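You operate a simulated robot arm through the tools that you are given. There is no shell and no other tool.

The job below is to be done with a simulated robot arm. You get a single attempt, and the scene is never put back.

## Task
Pot up the pink plug from the three-cell tray and fill round it with soil.
Fine: raise the plugs with the yellow switch and lower them again; plant in the carriage pot; two fills; end with the carriage at LOAD; leave the spare plugs and the other starter pots. Where these are worked on the way, their far stop is far enough and under half their travel is too little: yellow switch.

Only the result counts: the job must be done as asked and must still hold three seconds after the hand-in. Knocking over, shifting, dropping, spilling or breaking anything else fails it.

## Robot
A 7-joint arm with a two-finger parallel gripper, fixed in place. Base frame: the origin is on the floor under the middle of its stand, x ahead of it, y to its left, z up; the work surface is at about z = 0.75. Lengths are in m, angles in degrees, forces in N, time in s.
With the tool pointing down near the work surface it reaches from about 0.2 to 0.68 m from the base axis. Its first joint turns from -66.0 to 66.0 degrees. Payload 2.4 kg.
Tool frame: the origin (TCP) lies between the finger pads and is the grasp point; the fingertips stand 0.03 m ahead of it; z points along the fingers, y is the line along which they close. The gripper opens to 0.094 m. The fingers are 0.028 m wide and 0.01 m thick; the gripper's body (0.05 by 0.096 m) begins 0.055 m behind the TCP.
Orientation is that of the tool frame in the base frame, as [roll, pitch, yaw] about the fixed x, y, z axes, in that order (R = Rz(yaw) Ry(pitch) Rx(roll)). With the fingers straight down and closing along the base's y, the tool's x points along the base's -x, its y along +y and its z along -z.

## Interface
- The arm moves only by the tool move_arm. Its argument "targets" is a list of rows, each a list of 2 entries, a list of its own where there are three numbers: the shift along the tool's x, y, z in m, then the turn, a rotation vector about the tool's x, y, z in degrees. In form: [[[x, y, z], [ax, ay, az]], ...]. A call has 1 to 20 rows; each row is the pose to reach, as a shift and turn from the pose commanded when the call began, along the tool's axes at that moment. "fingers" is the gripper command, from -1 (fully open) to 1 (shut), values between in proportion, set as the call begins (left out, the last holds). Rows are played at 5 a second. More than 0.05 m and 8.6 degrees between two rows, or a gripper value outside its range, and nothing of the call is played. Where a pose cannot be reached the arm comes as near as it can. A force on the tool above 40 N (or 10 N above the force at the start of the call, whichever is more), or a blocked arm, ends the call early, and 0.2 s more pass. The fingers move at their own pace (about 0.153 m/s each) and stop on an object; they squeeze with about 24 N. The grip force told is the motor's: it shows also when the fingers shut on nothing. Time passes only in rows, and 0.2 s behind the last, so rows that repeat a pose let the fingers close. The reply holds the time, the measured pose of the TCP, the force on the tool along the base axes, the opening and the grip force, in the units named above and with some noise, with the torque about the TCP (base axes, N m) and any sound that the robot's microphone picked up, and new pictures: "pictures" is both (left out), scene, wrist or none.
- Cameras (640 x 400 px; columns grow to the right, rows downward): "scene" is fixed at [0.0423, 0.4763, 1.4424]; the picture's right is [-0.70, -0.71, 0.00], its down [-0.43, 0.42, -0.80] and it looks along [0.57, -0.56, -0.60] (base axes); focal length 256 px, centre (320, 200). "wrist" rides on the gripper at [0.076, 0.014, -0.102] in the tool frame; the picture's right is [-0.18, 0.98, 0.00], its down [-0.75, -0.14, -0.64] and it looks along [-0.63, -0.12, 0.77] (tool axes); focal length 243 px, centre (320, 200). There is no depth. A picture from a camera that has moved, and an enlarged one, comes with that camera's place and axes in the base frame and with its lens.
- zoom(camera, box): a new picture of the part [left, top, right, bottom] of that camera's present view, enlarged. It takes no simulated time.
- sign_off(): hands the job in; it is judged then, once.

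Places have to be worked out from the pictures, the camera data and where the tool is seen. Open the gripper and draw the arm clear of the work before you hand the job in, unless the task says otherwise.

The tools are called after "Emit:" by a JSON object that holds its "fn" and its "kwargs". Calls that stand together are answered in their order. move_arm: Moves the arm, as the interface text tells. Its arguments: {"type":"object","properties":{"targets":{"type":"array","items":{"type":"array"}},"fingers":{"type":"number"},"pictures":{"type":"string","enum":["both","scene","wrist","none"]}},"required":["targets"]} The other tools are called the same way: zoom (camera, box) takes an enlarged picture of a part of a camera's view; sign_off () hands the job in.

At the start:

```text
clock: 0.0
ee_pos: [0.4422, 0.0299, 1.2026]
tool_rot: [-179.9, 0.0, -179.9]
contact_force: [0.5, 0.6, 0.3]
moment: [-0.01, 0.0, -0.02]
gripper_width: 0.094
finger_force: 0.0
```

scene: 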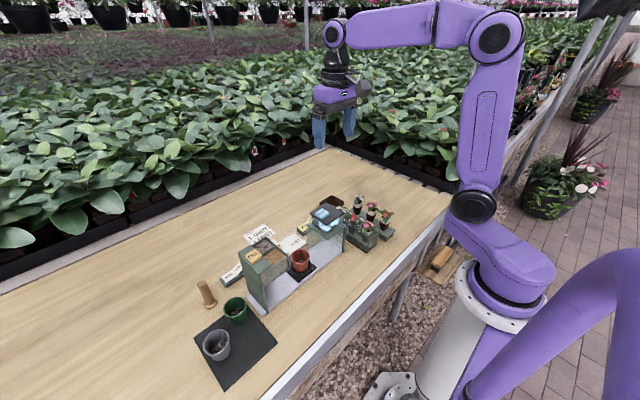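
wrist: 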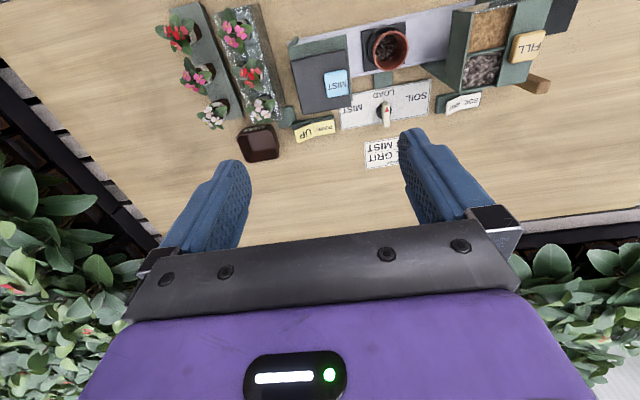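

I see a bench with a machine: two trays of plugs, a carriage with a pot, a hopper with FILL, a lever plate labelled SOIL/LOAD/MIST, and a yellow "UP" switch. I zoom in on both cameras to read it properly.

Emit:
{"fn": "zoom", "kwargs": {"camera": "wrist", "box": [140, 0, 360, 170]}}

Emit:
{"fn": "zoom", "kwargs": {"camera": "wrist", "box": [330, 0, 580, 170]}}

Emit:
{"fn": "zoom", "kwargs": {"camera": "scene", "box": [290, 180, 410, 260]}}

Emit:
{"fn": "zoom", "kwargs": {"camera": "scene", "box": [180, 210, 350, 390]}}

```text
2.35 times, centred on (250, 85) of wrist
camera zoom: at [0.3673, 0.0448, 1.3057], right [0.18, 0.98, 0.0], down [0.75, -0.14, 0.64], along [0.63, -0.12, -0.77], focal length 571 px, centre (485, 471)
```

zoom: 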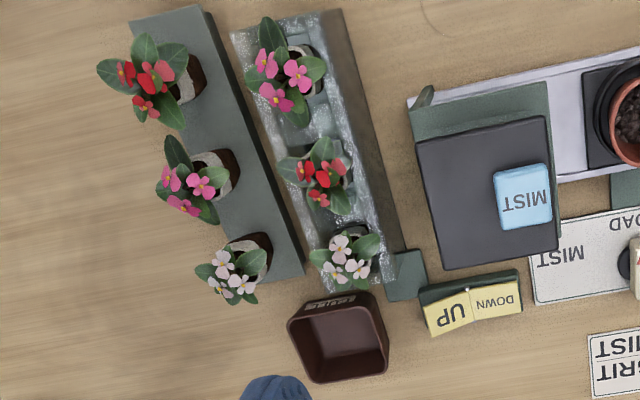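

```text
2.35 times, centred on (455, 85) of wrist
camera zoom: at [0.3673, 0.0448, 1.3057], right [0.18, 0.98, 0.0], down [0.75, -0.14, 0.64], along [0.63, -0.12, -0.77], focal length 571 px, centre (2, 471)
```

zoom: 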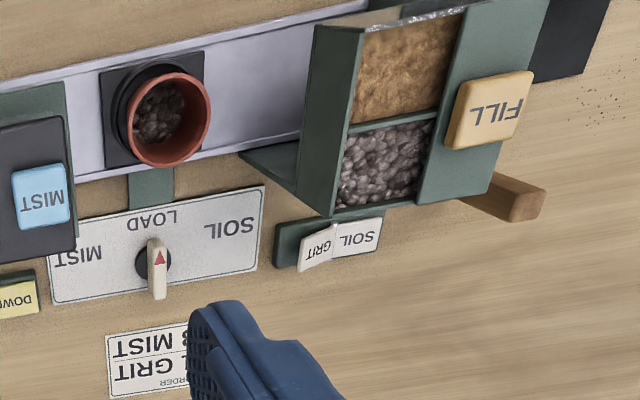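

```text
5.00 times, centred on (350, 220) of scene
camera zoom: at [0.0423, 0.4763, 1.4424], right [-0.7, -0.71, 0.0], down [-0.43, 0.42, -0.8], along [0.57, -0.56, -0.6], focal length 1278 px, centre (170, 100)
```

zoom: 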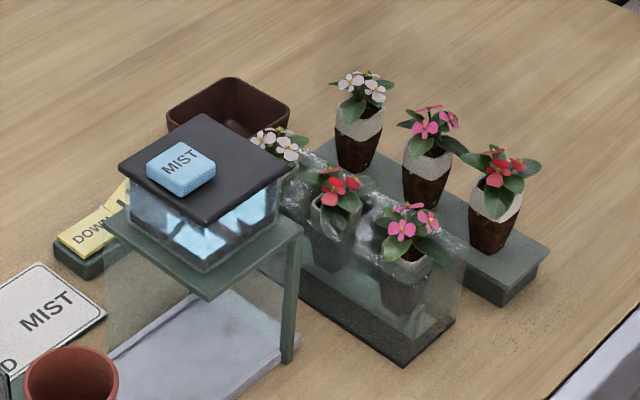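

```text
2.22 times, centred on (265, 300) of scene
camera zoom: at [0.0423, 0.4763, 1.4424], right [-0.7, -0.71, 0.0], down [-0.43, 0.42, -0.8], along [0.57, -0.56, -0.6], focal length 568 px, centre (442, -22)
```

zoom: 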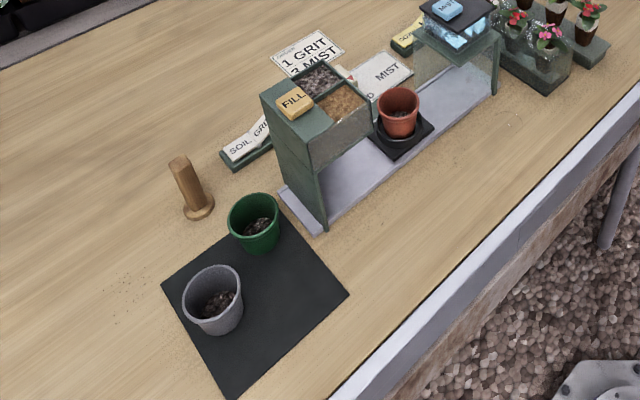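

The glass tray (three cells, plugs along x at y≈-0.09) holds pink nearest the base, and the green rack behind it holds the spare plugs. I move the wrist camera lower above the tray and yellow switch for a better look.

Emit:
{"fn": "move_arm", "kwargs": {"targets": [[[-0.002, -0.016, 0.03], [0, 0, 0]], [[-0.004, -0.032, 0.06], [0, 0, 0]], [[-0.006, -0.048, 0.09], [0, 0, 0]], [[-0.008, -0.064, 0.12], [0, 0, 0]], [[-0.008, -0.08, 0.15], [0, 0, 0]], [[-0.008, -0.08, 0.15], [0, 0, 0]]], "pictures": "both"}}

```text
clock: 1.4
ee_pos: [0.4484, -0.0485, 1.0539]
tool_rot: [-179.9, 0.0, -179.9]
contact_force: [0.2, -0.4, -0.4]
moment: [-0.01, -0.01, -0.02]
gripper_width: 0.0939
finger_force: 0.1
camera wrist: at [0.3741, -0.0344, 1.1562], right [0.18, 0.98, 0.0], down [0.75, -0.14, 0.64], along [0.63, -0.12, -0.77], focal length 243 px, centre (320, 200)
```

scene: 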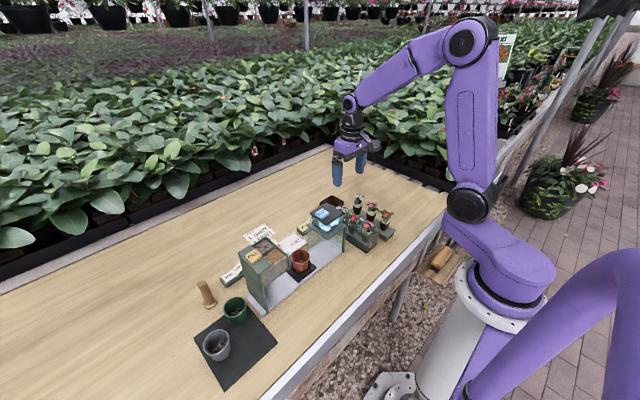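
wrist: 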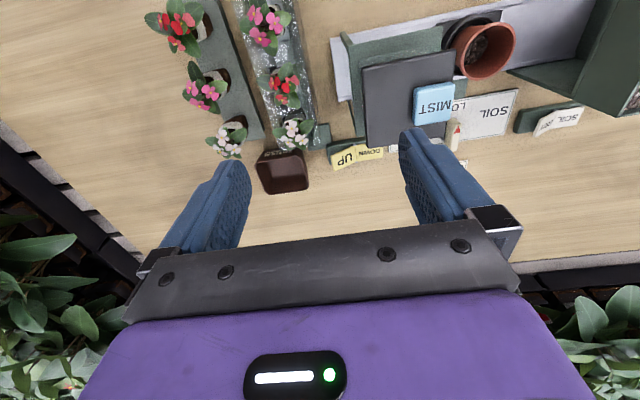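

Zooming on the tray and the yellow switch to judge plug size and switch state.

Emit:
{"fn": "zoom", "kwargs": {"camera": "wrist", "box": [230, 0, 340, 80]}}

Emit:
{"fn": "zoom", "kwargs": {"camera": "wrist", "box": [250, 100, 400, 200]}}

Emit:
{"fn": "zoom", "kwargs": {"camera": "wrist", "box": [420, 0, 640, 170]}}

Emit:
{"fn": "zoom", "kwargs": {"camera": "scene", "box": [340, 190, 400, 250]}}

```text
5.00 times, centred on (285, 40) of wrist
camera zoom: at [0.3741, -0.0344, 1.1562], right [0.18, 0.98, 0.0], down [0.75, -0.14, 0.64], along [0.63, -0.12, -0.77], focal length 1213 px, centre (495, 1000)
```

zoom: 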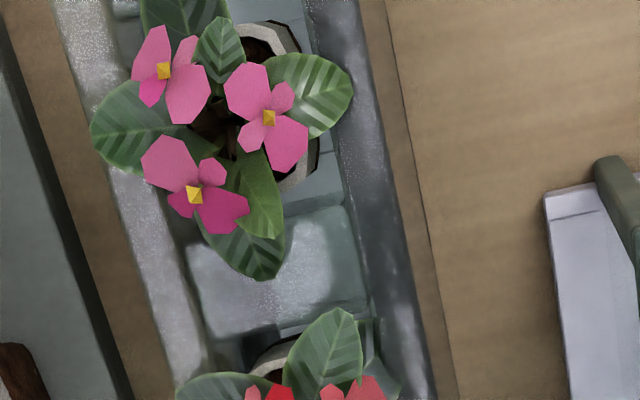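

```text
4.00 times, centred on (325, 150) of wrist
camera zoom: at [0.3741, -0.0344, 1.1562], right [0.18, 0.98, 0.0], down [0.75, -0.14, 0.64], along [0.63, -0.12, -0.77], focal length 970 px, centre (300, 400)
```

zoom: 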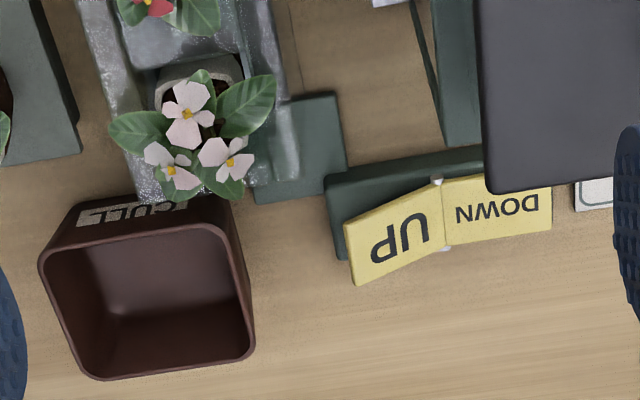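

```text
2.35 times, centred on (530, 85) of wrist
camera zoom: at [0.3741, -0.0344, 1.1562], right [0.18, 0.98, 0.0], down [0.75, -0.14, 0.64], along [0.63, -0.12, -0.77], focal length 571 px, centre (-174, 471)
```

zoom: 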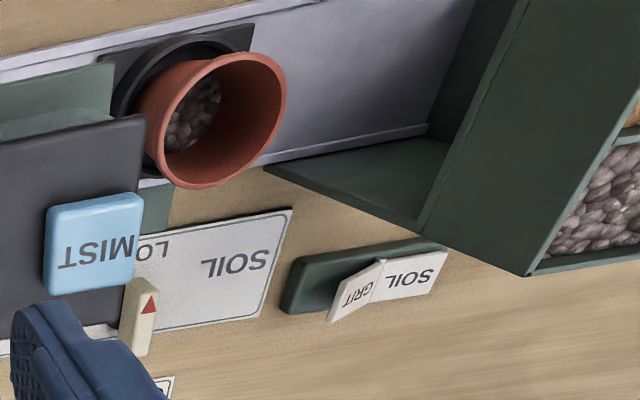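

```text
6.67 times, centred on (370, 220) of scene
camera zoom: at [0.0423, 0.4763, 1.4424], right [-0.7, -0.71, 0.0], down [-0.43, 0.42, -0.8], along [0.57, -0.56, -0.6], focal length 1703 px, centre (-13, 67)
```

zoom: 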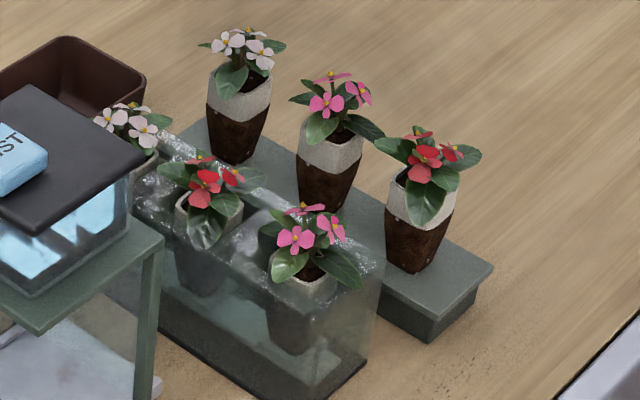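

The yellow rocker's UP half is raised (DOWN pressed, plugs lowered), sitting about (0.589, -0.035); the brown box reads "CULLS" and is not to be used. I move the camera above the selector knob and the SOIL/GRIT rocker.

Emit:
{"fn": "move_arm", "kwargs": {"targets": [[[-0.01, 0.045, 0.01], [0, 0, 0]], [[-0.02, 0.09, 0.02], [0, 0, 0]], [[-0.04, 0.13, 0.02], [0, 0, 0]], [[-0.06, 0.17, 0.02], [0, 0, 0]], [[-0.08, 0.2, 0.02], [0, 0, 0]], [[-0.08, 0.2, 0.02], [0, 0, 0]]], "pictures": "wrist"}}

```text
clock: 2.8
ee_pos: [0.532, 0.1516, 1.0333]
tool_rot: [-180.0, 0.0, 179.9]
contact_force: [0.2, -0.4, 0.1]
moment: [0.04, -0.01, 0.0]
gripper_width: 0.0942
finger_force: 0.1
camera wrist: at [0.4554, 0.1662, 1.136], right [0.18, 0.98, 0.0], down [0.75, -0.14, 0.64], along [0.63, -0.12, -0.77], focal length 243 px, centre (320, 200)
```

wrist: 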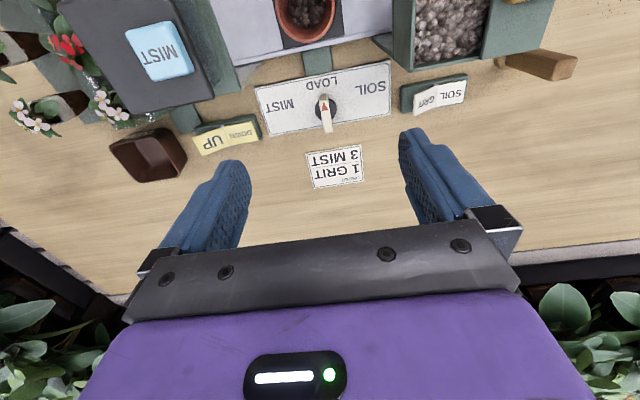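

Zooming on the knob, rocker, order card and pot from this better angle.

Emit:
{"fn": "zoom", "kwargs": {"camera": "wrist", "box": [250, 60, 400, 150]}}

Emit:
{"fn": "zoom", "kwargs": {"camera": "wrist", "box": [390, 60, 480, 120]}}

Emit:
{"fn": "zoom", "kwargs": {"camera": "wrist", "box": [290, 140, 380, 200]}}

Emit:
{"fn": "zoom", "kwargs": {"camera": "wrist", "box": [190, 0, 350, 80]}}

Emit:
{"fn": "zoom", "kwargs": {"camera": "wrist", "box": [180, 100, 270, 160]}}

```text
4.27 times, centred on (325, 105) of wrist
camera zoom: at [0.4554, 0.1662, 1.136], right [0.18, 0.98, 0.0], down [0.75, -0.14, 0.64], along [0.63, -0.12, -0.77], focal length 1035 px, centre (299, 605)
```

zoom: 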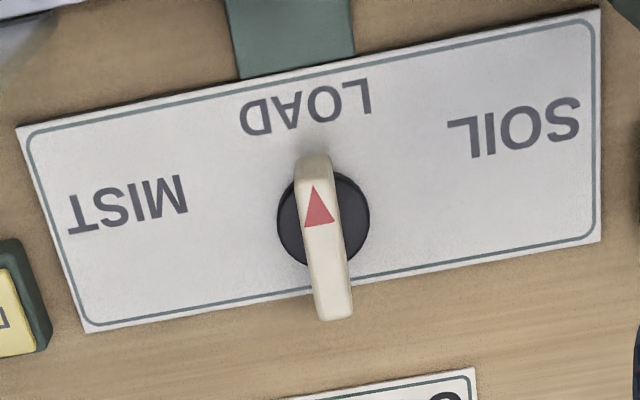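

```text
6.67 times, centred on (435, 90) of wrist
camera zoom: at [0.4554, 0.1662, 1.136], right [0.18, 0.98, 0.0], down [0.75, -0.14, 0.64], along [0.63, -0.12, -0.77], focal length 1618 px, centre (-447, 933)
```

zoom: 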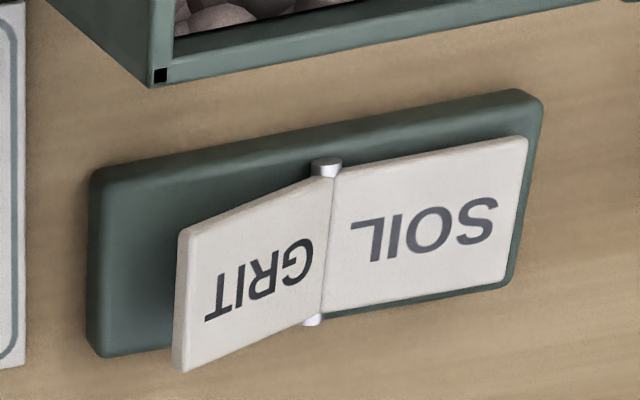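

```text
6.67 times, centred on (335, 170) of wrist
camera zoom: at [0.4554, 0.1662, 1.136], right [0.18, 0.98, 0.0], down [0.75, -0.14, 0.64], along [0.63, -0.12, -0.77], focal length 1618 px, centre (220, 400)
```

zoom: 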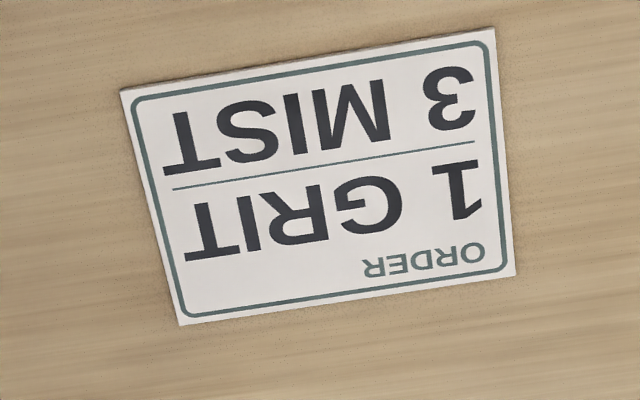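

```text
4.00 times, centred on (270, 40) of wrist
camera zoom: at [0.4554, 0.1662, 1.136], right [0.18, 0.98, 0.0], down [0.75, -0.14, 0.64], along [0.63, -0.12, -0.77], focal length 970 px, centre (520, 840)
```

zoom: 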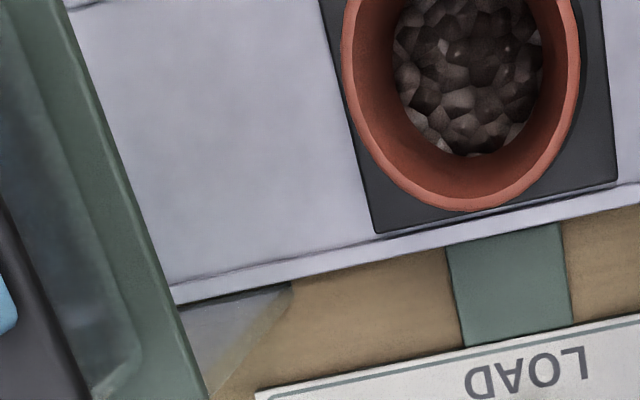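

```text
6.67 times, centred on (225, 130) of wrist
camera zoom: at [0.4554, 0.1662, 1.136], right [0.18, 0.98, 0.0], down [0.75, -0.14, 0.64], along [0.63, -0.12, -0.77], focal length 1618 px, centre (953, 667)
```

zoom: 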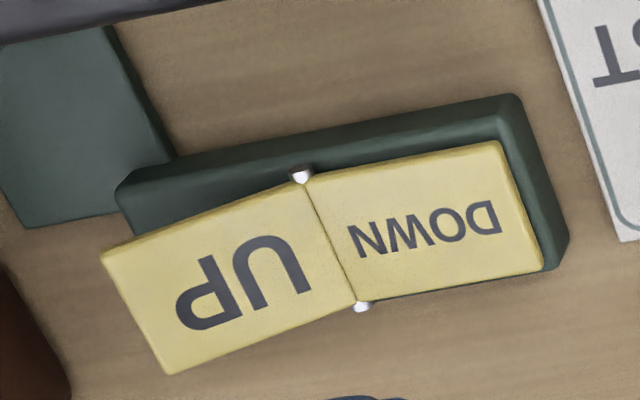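

The SOIL half is pressed flat and GRIT is raised, so soil is already selected; the "1 GRIT 3 MIST" card is somebody else's order and I go by the task. The knob (axis ≈(0.588, 0.149)) points at LOAD. I now close the fingers, turn the tool 90° so the camera stays clear of the MIST tower, and move above the UP half.

Emit:
{"fn": "move_arm", "kwargs": {"targets": [[[-0.005, -0.016, 0.004], [0, 0, 7.5]], [[-0.01, -0.032, 0.008], [0, 0, 15]], [[-0.015, -0.048, 0.012], [0, 0, 22.5]], [[-0.02, -0.064, 0.016], [0, 0, 30]], [[-0.025, -0.08, 0.02], [0, 0, 37.5]], [[-0.03, -0.096, 0.024], [0, 0, 45]], [[-0.035, -0.112, 0.028], [0, 0, 52.5]], [[-0.04, -0.128, 0.032], [0, 0, 60]], [[-0.045, -0.144, 0.036], [0, 0, 67.5]], [[-0.05, -0.16, 0.04], [0, 0, 75]], [[-0.055, -0.176, 0.05], [0, 0, 82.5]], [[-0.059, -0.19, 0.06], [0, 0, 90]], [[-0.059, -0.19, 0.06], [0, 0, 90]]], "fingers": 1, "pictures": "both"}}

```text
clock: 5.6
ee_pos: [0.5888, -0.0401, 0.9713]
tool_rot: [180.0, 0.0, 89.9]
contact_force: [0.0, -0.8, 0.0]
moment: [0.0, 0.01, -0.02]
gripper_width: 0.0
finger_force: 24.4
camera wrist: at [0.6041, 0.0364, 1.075], right [0.98, -0.19, 0.0], down [-0.14, -0.75, 0.64], along [-0.12, -0.63, -0.77], focal length 243 px, centre (320, 200)
```

scene: 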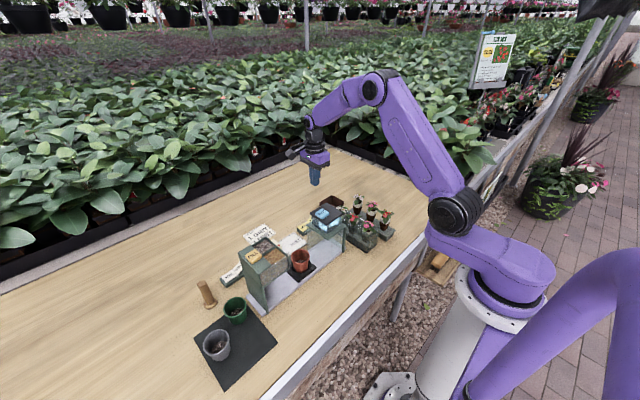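
wrist: 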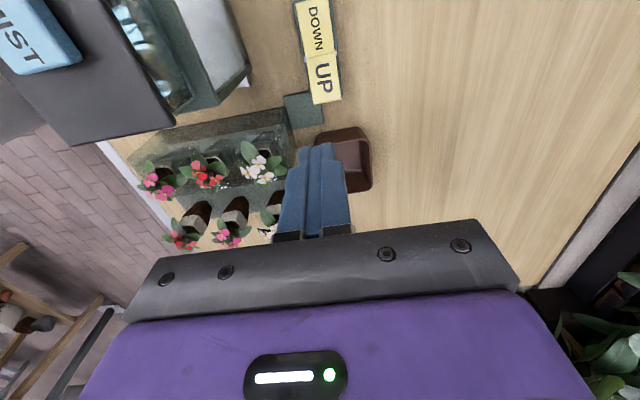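

The tool now sits above the UP half (I measure it at about x 0.591, y -0.053…-0.011). I zoom to check the alignment and to look at the plugs from the far side.

Emit:
{"fn": "zoom", "kwargs": {"camera": "wrist", "box": [270, 0, 380, 110]}}

Emit:
{"fn": "zoom", "kwargs": {"camera": "wrist", "box": [130, 90, 300, 250]}}

```text
3.64 times, centred on (325, 55) of wrist
camera zoom: at [0.6041, 0.0364, 1.075], right [0.98, -0.19, 0.0], down [-0.14, -0.75, 0.64], along [-0.12, -0.63, -0.77], focal length 882 px, centre (302, 727)
```

zoom: 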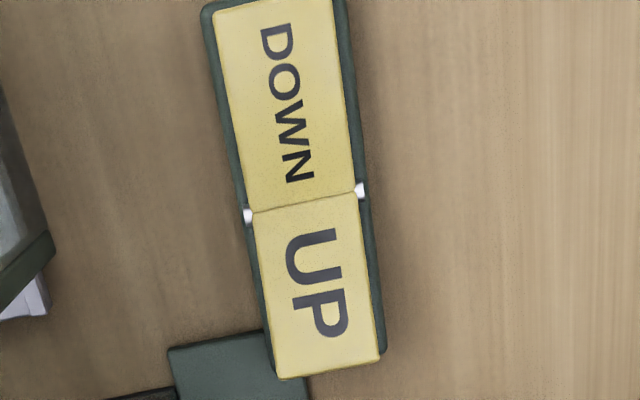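

```text
2.50 times, centred on (215, 170) of wrist
camera zoom: at [0.6041, 0.0364, 1.075], right [0.98, -0.19, 0.0], down [-0.14, -0.75, 0.64], along [-0.12, -0.63, -0.77], focal length 606 px, centre (582, 275)
```

zoom: 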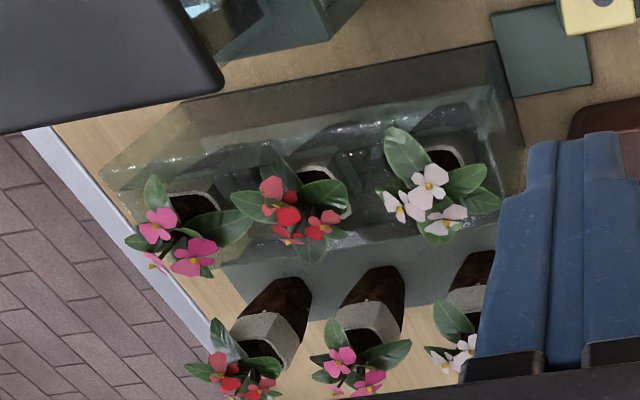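

Alignment refined: UP half centre ≈(0.595, -0.036). I descend over its outer part and press gently in small steps.

Emit:
{"fn": "move_arm", "kwargs": {"targets": [[[-0.002, 0.005, 0.04], [0, 0, 0]], [[-0.002, 0.005, 0.08], [0, 0, 0]], [[-0.002, 0.005, 0.11], [0, 0, 0]], [[-0.002, 0.005, 0.125], [0, 0, 0]], [[-0.002, 0.005, 0.132], [0, 0, 0]], [[-0.002, 0.005, 0.138], [0, 0, 0]], [[-0.002, 0.005, 0.143], [0, 0, 0]], [[-0.002, 0.005, 0.148], [0, 0, 0]]], "pictures": "both"}}

```text
clock: 7.4
ee_pos: [0.5948, -0.0408, 0.8237]
tool_rot: [179.9, 0.0, 89.9]
contact_force: [-1.0, 0.2, 0.6]
moment: [0.01, 0.02, -0.02]
gripper_width: 0.0003
finger_force: 23.8
camera wrist: at [0.6099, 0.0347, 0.9268], right [0.98, -0.18, 0.0], down [-0.14, -0.75, 0.64], along [-0.12, -0.63, -0.77], focal length 243 px, centre (320, 200)
```

scene: 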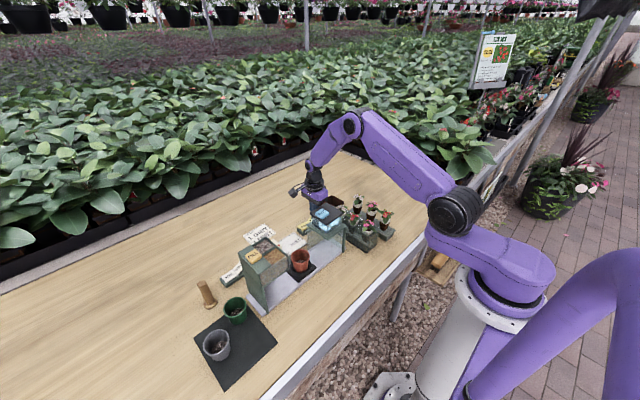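
wrist: 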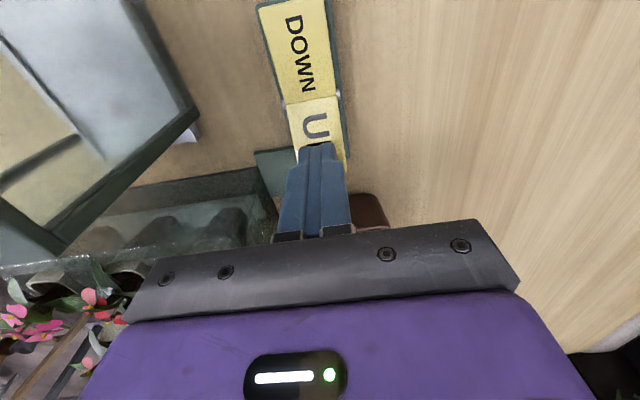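

No contact yet with tips at z≈0.794. I continue down in small steps.

Emit:
{"fn": "move_arm", "kwargs": {"targets": [[[0, 0, 0.004], [0, 0, 0]], [[0, 0, 0.008], [0, 0, 0]], [[0, 0, 0.012], [0, 0, 0]], [[0, 0, 0.015], [0, 0, 0]], [[0, 0, 0.018], [0, 0, 0]], [[0, 0, 0.021], [0, 0, 0]], [[0, 0, 0.024], [0, 0, 0]]], "pictures": "both"}}

```text
clock: 9.0
ee_pos: [0.5954, -0.0399, 0.8053]
tool_rot: [-179.9, 0.1, 90.1]
contact_force: [-7.0, 0.5, 11.3]
moment: [0.13, 0.16, 0.09]
gripper_width: 0.0002
finger_force: 24.0
stopped in row 7: the force on the tool passed its limit at 48 N (the readings are from after the stop); the commanded pose is now the measured one
camera wrist: at [0.6105, 0.0356, 0.908], right [0.98, -0.18, 0.0], down [-0.14, -0.75, 0.64], along [-0.12, -0.63, -0.77], focal length 243 px, centre (320, 200)
```

scene: 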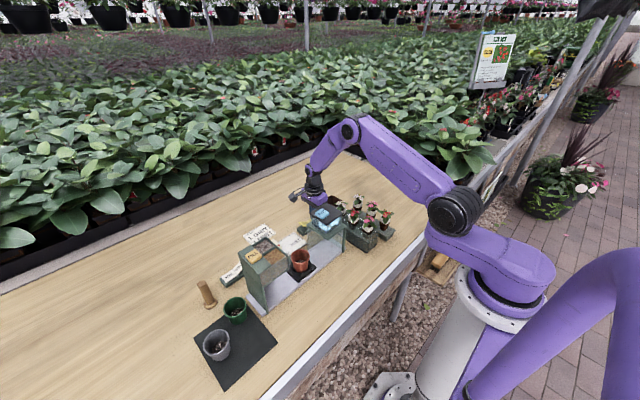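
wrist: 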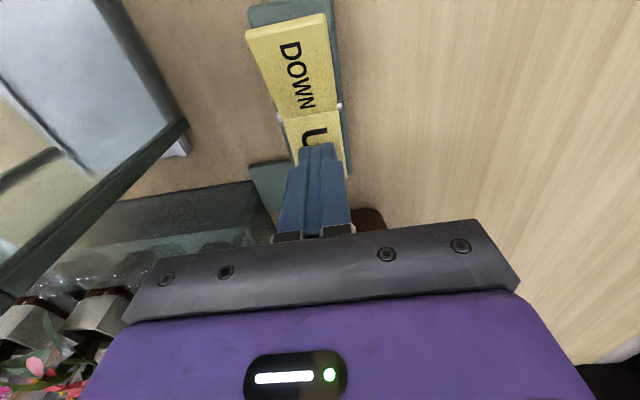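

The rocker has flipped (DOWN half now raised) against its stop and the plugs have risen. I lift straight up and look at the plugs.

Emit:
{"fn": "move_arm", "kwargs": {"targets": [[[0, 0, -0.02], [0, 0, 0]], [[0, 0, -0.06], [0, 0, 0]], [[0, 0, -0.1], [0, 0, 0]], [[0, 0, -0.14], [0, 0, 0]], [[0, 0, -0.18], [0, 0, 0]], [[0, 0, -0.2], [0, 0, 0]], [[0, 0, -0.2], [0, 0, 0]]], "pictures": "both"}}

Emit:
{"fn": "zoom", "kwargs": {"camera": "scene", "box": [310, 180, 410, 260]}}

Emit:
{"fn": "zoom", "kwargs": {"camera": "wrist", "box": [130, 0, 380, 240]}}

```text
clock: 10.6
ee_pos: [0.5968, -0.042, 1.0042]
tool_rot: [179.9, 0.0, 90.0]
contact_force: [-0.7, 0.2, 0.7]
moment: [0.01, 0.05, -0.01]
gripper_width: 0.0
finger_force: 24.7
camera wrist: at [0.6113, 0.0345, 1.1074], right [0.98, -0.18, 0.0], down [-0.14, -0.75, 0.64], along [-0.12, -0.63, -0.77], focal length 243 px, centre (320, 200)
```

scene: 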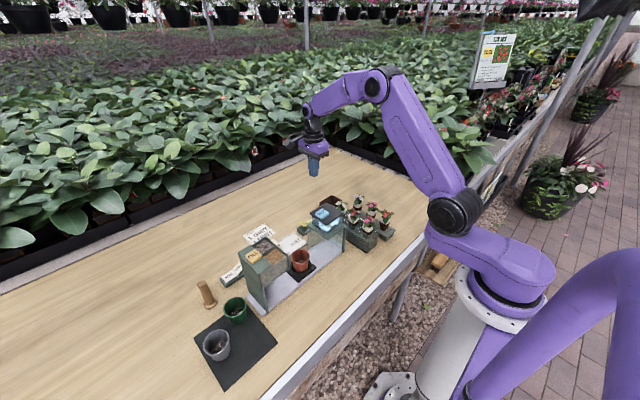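
wrist: 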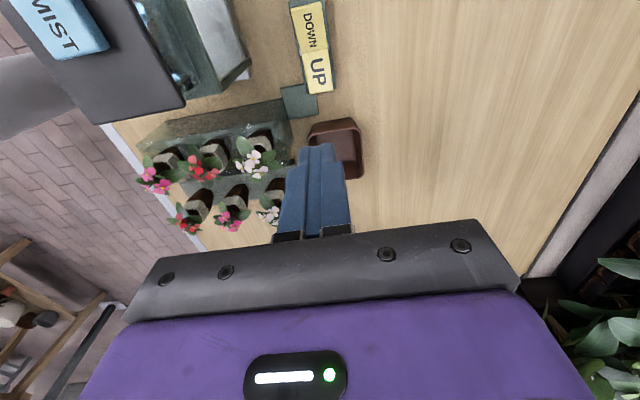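

```text
5.00 times, centred on (360, 220) of scene
camera zoom: at [0.0423, 0.4763, 1.4424], right [-0.7, -0.71, 0.0], down [-0.43, 0.42, -0.8], along [0.57, -0.56, -0.6], focal length 1278 px, centre (120, 100)
```

zoom: 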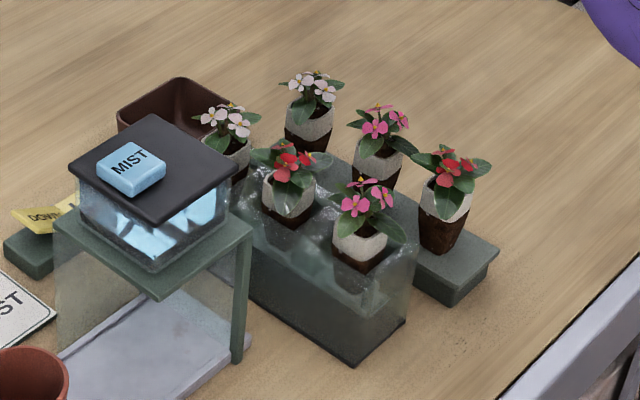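

```text
1.67 times, centred on (255, 120) of wrist
camera zoom: at [0.6113, 0.0345, 1.1074], right [0.98, -0.18, 0.0], down [-0.14, -0.75, 0.64], along [-0.12, -0.63, -0.77], focal length 404 px, centre (428, 333)
```

zoom: 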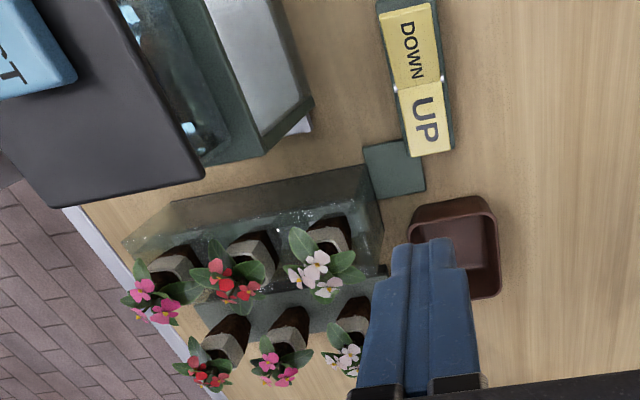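

The tray plugs are raised about 2–3 cm so their collars stand above the glass. I rotate back, open the fingers and move the camera over the pink plug in the tray to locate it precisely.

Emit:
{"fn": "move_arm", "kwargs": {"targets": [[[-0.004, -0.0175, -0.005], [0, 0, -7.5]], [[-0.008, -0.035, -0.01], [0, 0, -15]], [[-0.012, -0.0525, -0.016], [0, 0, -22.5]], [[-0.016, -0.07, -0.016], [0, 0, -30]], [[-0.02, -0.0875, -0.016], [0, 0, -37.5]], [[-0.024, -0.105, -0.016], [0, 0, -45]], [[-0.028, -0.1225, -0.016], [0, 0, -52.5]], [[-0.032, -0.14, -0.016], [0, 0, -60]], [[-0.036, -0.1575, -0.016], [0, 0, -67.5]], [[-0.04, -0.175, -0.016], [0, 0, -75]], [[-0.044, -0.1925, -0.016], [0, 0, -82.5]], [[-0.048, -0.21, -0.016], [0, 0, -90]], [[-0.048, -0.21, -0.016], [0, 0, -90]]], "fingers": -0.5, "pictures": "both"}}

Emit:
{"fn": "zoom", "kwargs": {"camera": "wrist", "box": [220, 30, 420, 180]}}

Emit:
{"fn": "zoom", "kwargs": {"camera": "scene", "box": [340, 180, 400, 240]}}

```text
clock: 13.4
ee_pos: [0.3861, -0.0894, 1.0221]
tool_rot: [180.0, 0.0, -179.9]
contact_force: [0.3, 1.2, -0.2]
moment: [-0.01, -0.02, -0.01]
gripper_width: 0.0703
finger_force: 0.0
camera wrist: at [0.3113, -0.075, 1.125], right [0.18, 0.98, 0.0], down [0.75, -0.14, 0.64], along [0.63, -0.12, -0.77], focal length 243 px, centre (320, 200)
```

scene: 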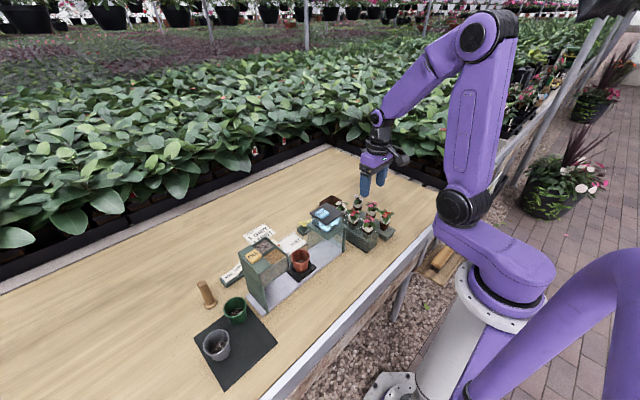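
wrist: 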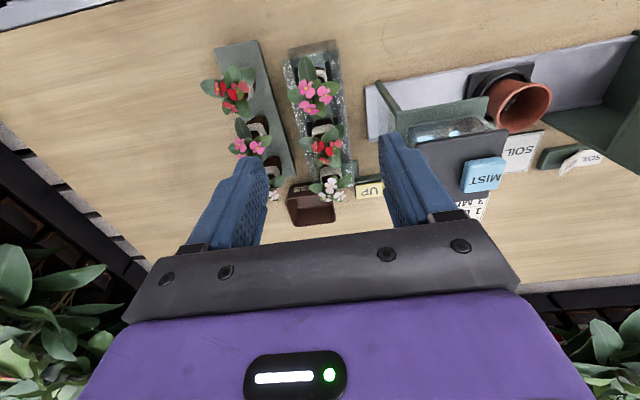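

```text
2.67 times, centred on (320, 105) of wrist
camera zoom: at [0.3113, -0.075, 1.125], right [0.18, 0.98, 0.0], down [0.75, -0.14, 0.64], along [0.63, -0.12, -0.77], focal length 647 px, centre (320, 453)
```

zoom: 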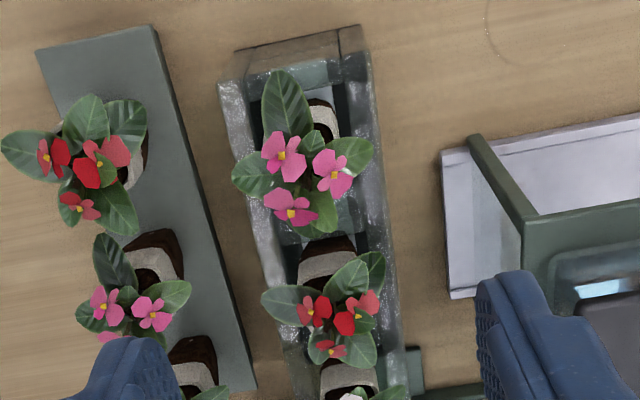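

```text
6.67 times, centred on (370, 210) of scene
camera zoom: at [0.0423, 0.4763, 1.4424], right [-0.7, -0.71, 0.0], down [-0.43, 0.42, -0.8], along [0.57, -0.56, -0.6], focal length 1703 px, centre (-13, 133)
```

zoom: 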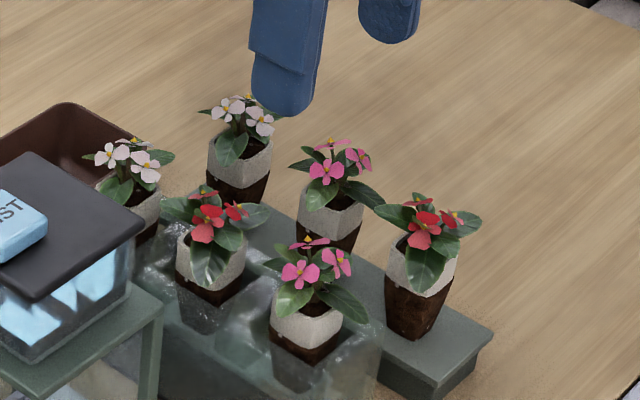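

I triangulate the pink plug in the tray at about (0.388, -0.096) with its rim near z≈0.85 and the glass top near 0.82. I lower part-way over it and recheck before closing.

Emit:
{"fn": "move_arm", "kwargs": {"targets": [[[-0.001, -0.004, 0.03], [0, 0, 0]], [[-0.0015, -0.007, 0.06], [0, 0, 0]], [[-0.0015, -0.007, 0.09], [0, 0, 0]], [[-0.0015, -0.007, 0.115], [0, 0, 0]], [[-0.0015, -0.007, 0.115], [0, 0, 0]]], "pictures": "both"}}

Emit:
{"fn": "zoom", "kwargs": {"camera": "wrist", "box": [220, 60, 420, 220]}}

Emit:
{"fn": "zoom", "kwargs": {"camera": "scene", "box": [340, 170, 410, 250]}}

```text
clock: 14.6
ee_pos: [0.388, -0.0951, 0.9051]
tool_rot: [179.9, 0.0, 179.9]
contact_force: [0.0, -1.3, -0.3]
moment: [-0.01, -0.02, 0.0]
gripper_width: 0.0708
finger_force: 0.1
camera wrist: at [0.3124, -0.0805, 1.0088], right [0.18, 0.98, 0.0], down [0.75, -0.14, 0.64], along [0.63, -0.12, -0.77], focal length 243 px, centre (320, 200)
```

scene: 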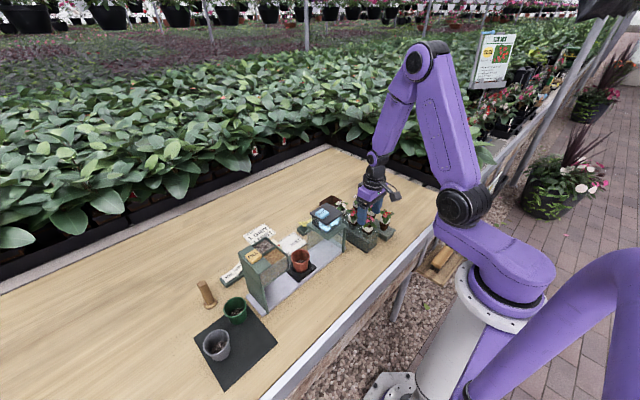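
wrist: 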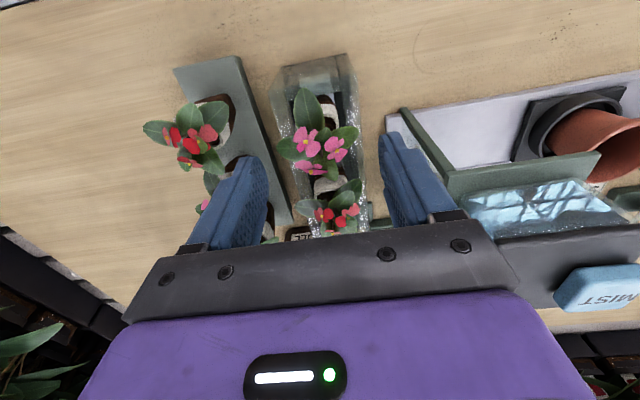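

```text
2.50 times, centred on (320, 140) of wrist
camera zoom: at [0.3124, -0.0805, 1.0088], right [0.18, 0.98, 0.0], down [0.75, -0.14, 0.64], along [0.63, -0.12, -0.77], focal length 606 px, centre (320, 350)
```

zoom: 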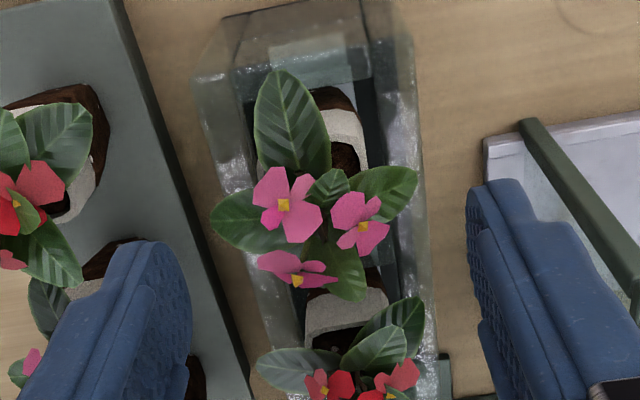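

```text
5.00 times, centred on (375, 210) of scene
camera zoom: at [0.0423, 0.4763, 1.4424], right [-0.7, -0.71, 0.0], down [-0.43, 0.42, -0.8], along [0.57, -0.56, -0.6], focal length 1278 px, centre (45, 150)
```

zoom: 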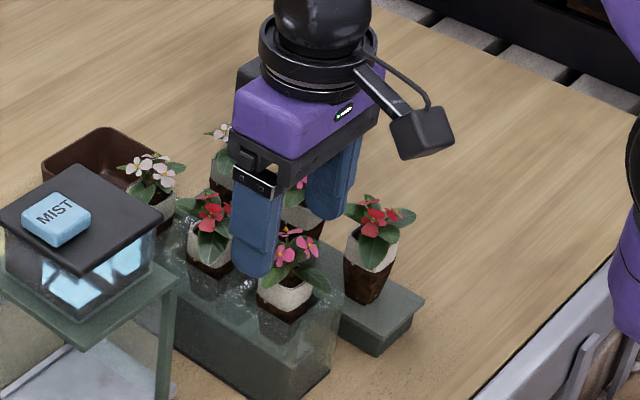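

Camera and TCP agree: plug axis ≈(0.390, -0.096), leaves fit between the fingers. I lower so the tips sit around the collar just above the glass, then check again.

Emit:
{"fn": "move_arm", "kwargs": {"targets": [[[-0.002, -0.0006, 0.012], [0, 0, 0]], [[-0.002, -0.0006, 0.024], [0, 0, 0]], [[-0.002, -0.0006, 0.034], [0, 0, 0]], [[-0.002, -0.0006, 0.042], [0, 0, 0]], [[-0.002, -0.0006, 0.042], [0, 0, 0]]], "pictures": "both"}}

Emit:
{"fn": "zoom", "kwargs": {"camera": "wrist", "box": [220, 60, 420, 240]}}

Emit:
{"fn": "zoom", "kwargs": {"camera": "scene", "box": [335, 180, 405, 250]}}

```text
clock: 15.8
ee_pos: [0.3898, -0.0958, 0.8631]
tool_rot: [-180.0, 0.1, -180.0]
contact_force: [-0.2, 0.2, -0.7]
moment: [0.0, -0.01, -0.03]
gripper_width: 0.0704
finger_force: 0.0
camera wrist: at [0.3139, -0.0815, 0.9656], right [0.18, 0.98, 0.0], down [0.75, -0.14, 0.64], along [0.63, -0.12, -0.77], focal length 243 px, centre (320, 200)
```

scene: 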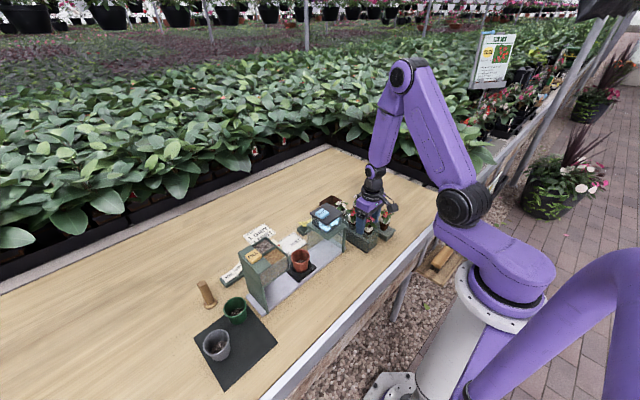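
wrist: 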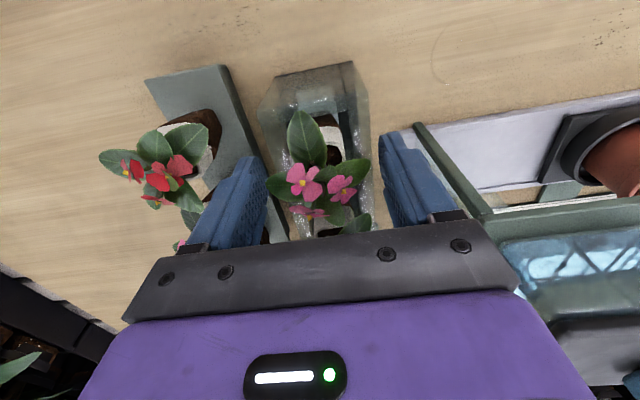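

```text
2.22 times, centred on (320, 150) of wrist
camera zoom: at [0.3139, -0.0815, 0.9656], right [0.18, 0.98, 0.0], down [0.75, -0.14, 0.64], along [0.63, -0.12, -0.77], focal length 539 px, centre (320, 311)
```

zoom: 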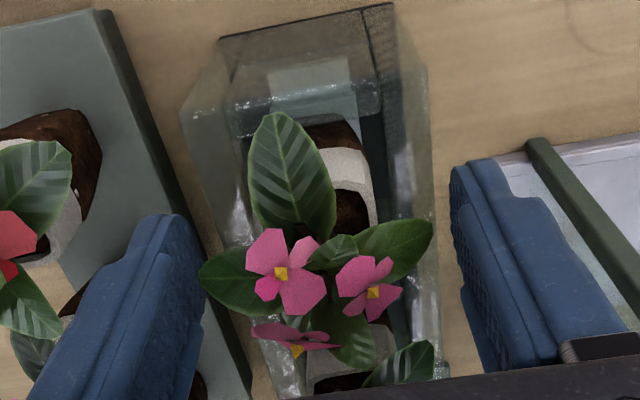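

```text
5.71 times, centred on (370, 215) of scene
camera zoom: at [0.0423, 0.4763, 1.4424], right [-0.7, -0.71, 0.0], down [-0.43, 0.42, -0.8], along [0.57, -0.56, -0.6], focal length 1460 px, centre (34, 114)
```

zoom: 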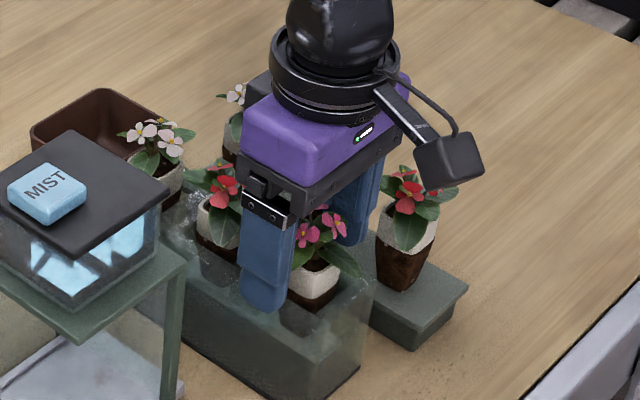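

The tips are level with the bottom of the pale collar (z≈0.833), above the glass. I close on the plug, letting the fingers settle.

Emit:
{"fn": "move_arm", "kwargs": {"targets": [[[0, 0, 0], [0, 0, 0]], [[0, 0, 0], [0, 0, 0]], [[0, 0, 0], [0, 0, 0]]], "fingers": 1, "pictures": "both"}}

Emit:
{"fn": "zoom", "kwargs": {"camera": "wrist", "box": [220, 60, 420, 240]}}

Emit:
{"fn": "zoom", "kwargs": {"camera": "scene", "box": [335, 180, 405, 250]}}

```text
clock: 16.6
ee_pos: [0.3898, -0.0957, 0.8619]
tool_rot: [-180.0, 0.0, -179.9]
contact_force: [0.3, -1.0, 1.1]
moment: [0.01, 0.01, 0.02]
gripper_width: 0.029
finger_force: 23.8
camera wrist: at [0.3138, -0.0815, 0.9657], right [0.18, 0.98, 0.0], down [0.75, -0.14, 0.64], along [0.63, -0.12, -0.77], focal length 243 px, centre (320, 200)
```

scene: 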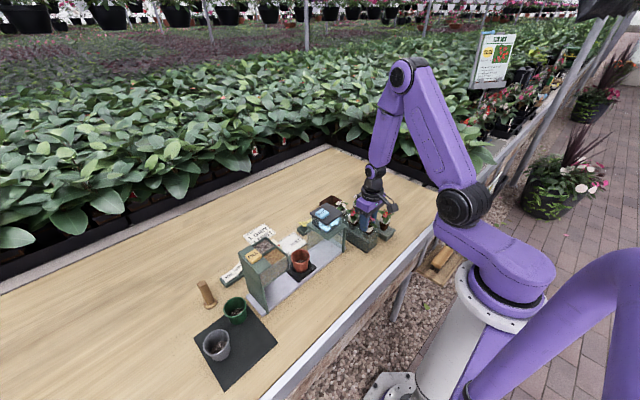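
wrist: 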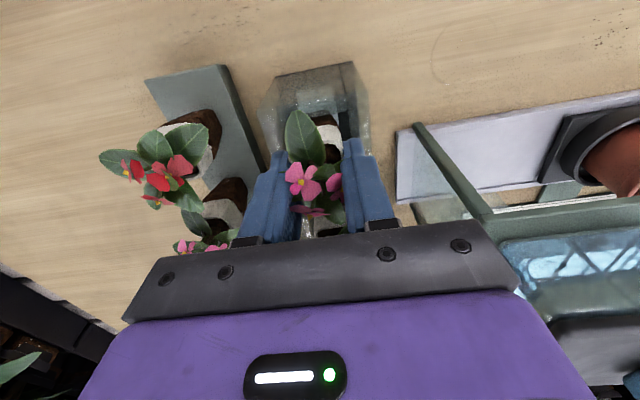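

```text
2.22 times, centred on (320, 150) of wrist
camera zoom: at [0.3138, -0.0815, 0.9657], right [0.18, 0.98, 0.0], down [0.75, -0.14, 0.64], along [0.63, -0.12, -0.77], focal length 539 px, centre (320, 311)
```

zoom: 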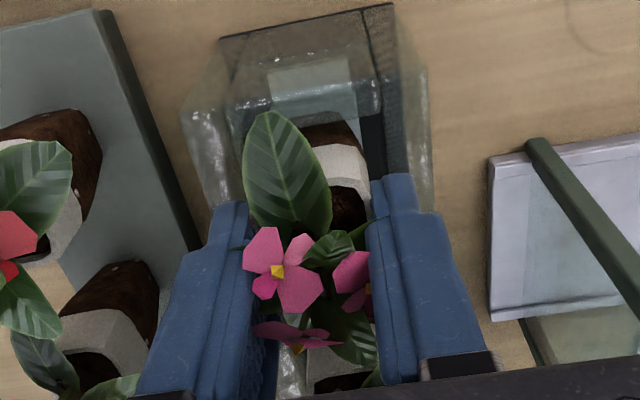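

```text
5.71 times, centred on (370, 215) of scene
camera zoom: at [0.0423, 0.4763, 1.4424], right [-0.7, -0.71, 0.0], down [-0.43, 0.42, -0.8], along [0.57, -0.56, -0.6], focal length 1460 px, centre (34, 114)
```

zoom: 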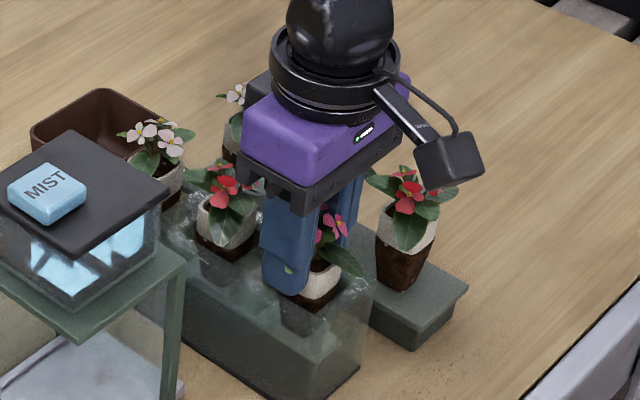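

Gripped at 0.029 m with 24 N, no side load. I lift straight up slowly.

Emit:
{"fn": "move_arm", "kwargs": {"targets": [[[0, 0, -0.008], [0, 0, 0]], [[0, 0, -0.018], [0, 0, 0]], [[0, 0, -0.03], [0, 0, 0]], [[0, 0, -0.045], [0, 0, 0]], [[0, 0, -0.065], [0, 0, 0]], [[0, 0, -0.09], [0, 0, 0]], [[0, 0, -0.12], [0, 0, 0]], [[0, 0, -0.15], [0, 0, 0]], [[0, 0, -0.15], [0, 0, 0]]], "pictures": "both"}}

Emit:
{"fn": "zoom", "kwargs": {"camera": "wrist", "box": [220, 60, 420, 240]}}

Emit:
{"fn": "zoom", "kwargs": {"camera": "scene", "box": [335, 150, 415, 250]}}

```text
clock: 18.6
ee_pos: [0.3885, -0.0995, 1.0155]
tool_rot: [180.0, 0.1, 179.9]
contact_force: [0.8, 0.6, 0.3]
moment: [0.05, 0.01, -0.01]
gripper_width: 0.0289
finger_force: 24.0
camera wrist: at [0.313, -0.0851, 1.1179], right [0.18, 0.98, 0.0], down [0.75, -0.14, 0.64], along [0.63, -0.12, -0.77], focal length 243 px, centre (320, 200)
```

scene: 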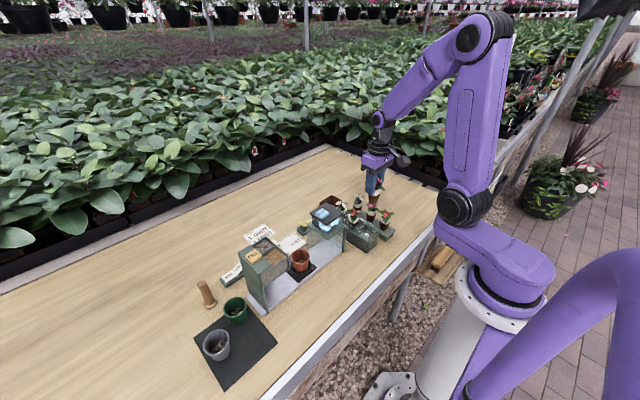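
wrist: 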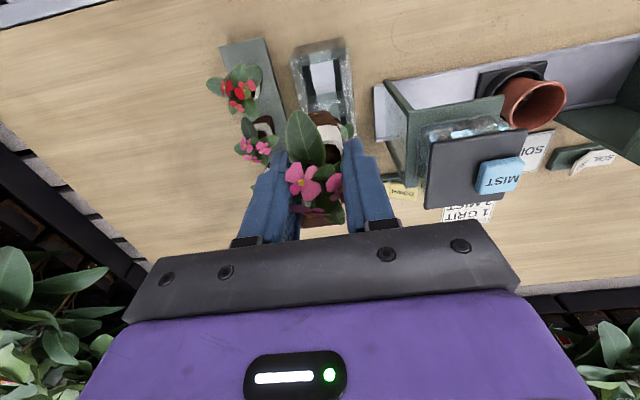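

```text
2.22 times, centred on (320, 150) of wrist
camera zoom: at [0.313, -0.0851, 1.1179], right [0.18, 0.98, 0.0], down [0.75, -0.14, 0.64], along [0.63, -0.12, -0.77], focal length 539 px, centre (320, 311)
```

zoom: 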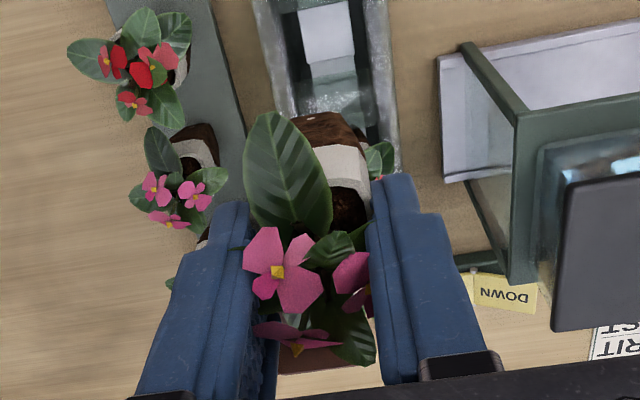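

```text
4.00 times, centred on (375, 200) of scene
camera zoom: at [0.0423, 0.4763, 1.4424], right [-0.7, -0.71, 0.0], down [-0.43, 0.42, -0.8], along [0.57, -0.56, -0.6], focal length 1022 px, centre (100, 200)
```

zoom: 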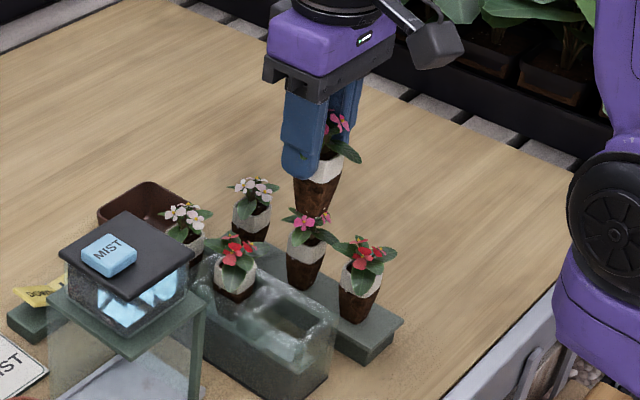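

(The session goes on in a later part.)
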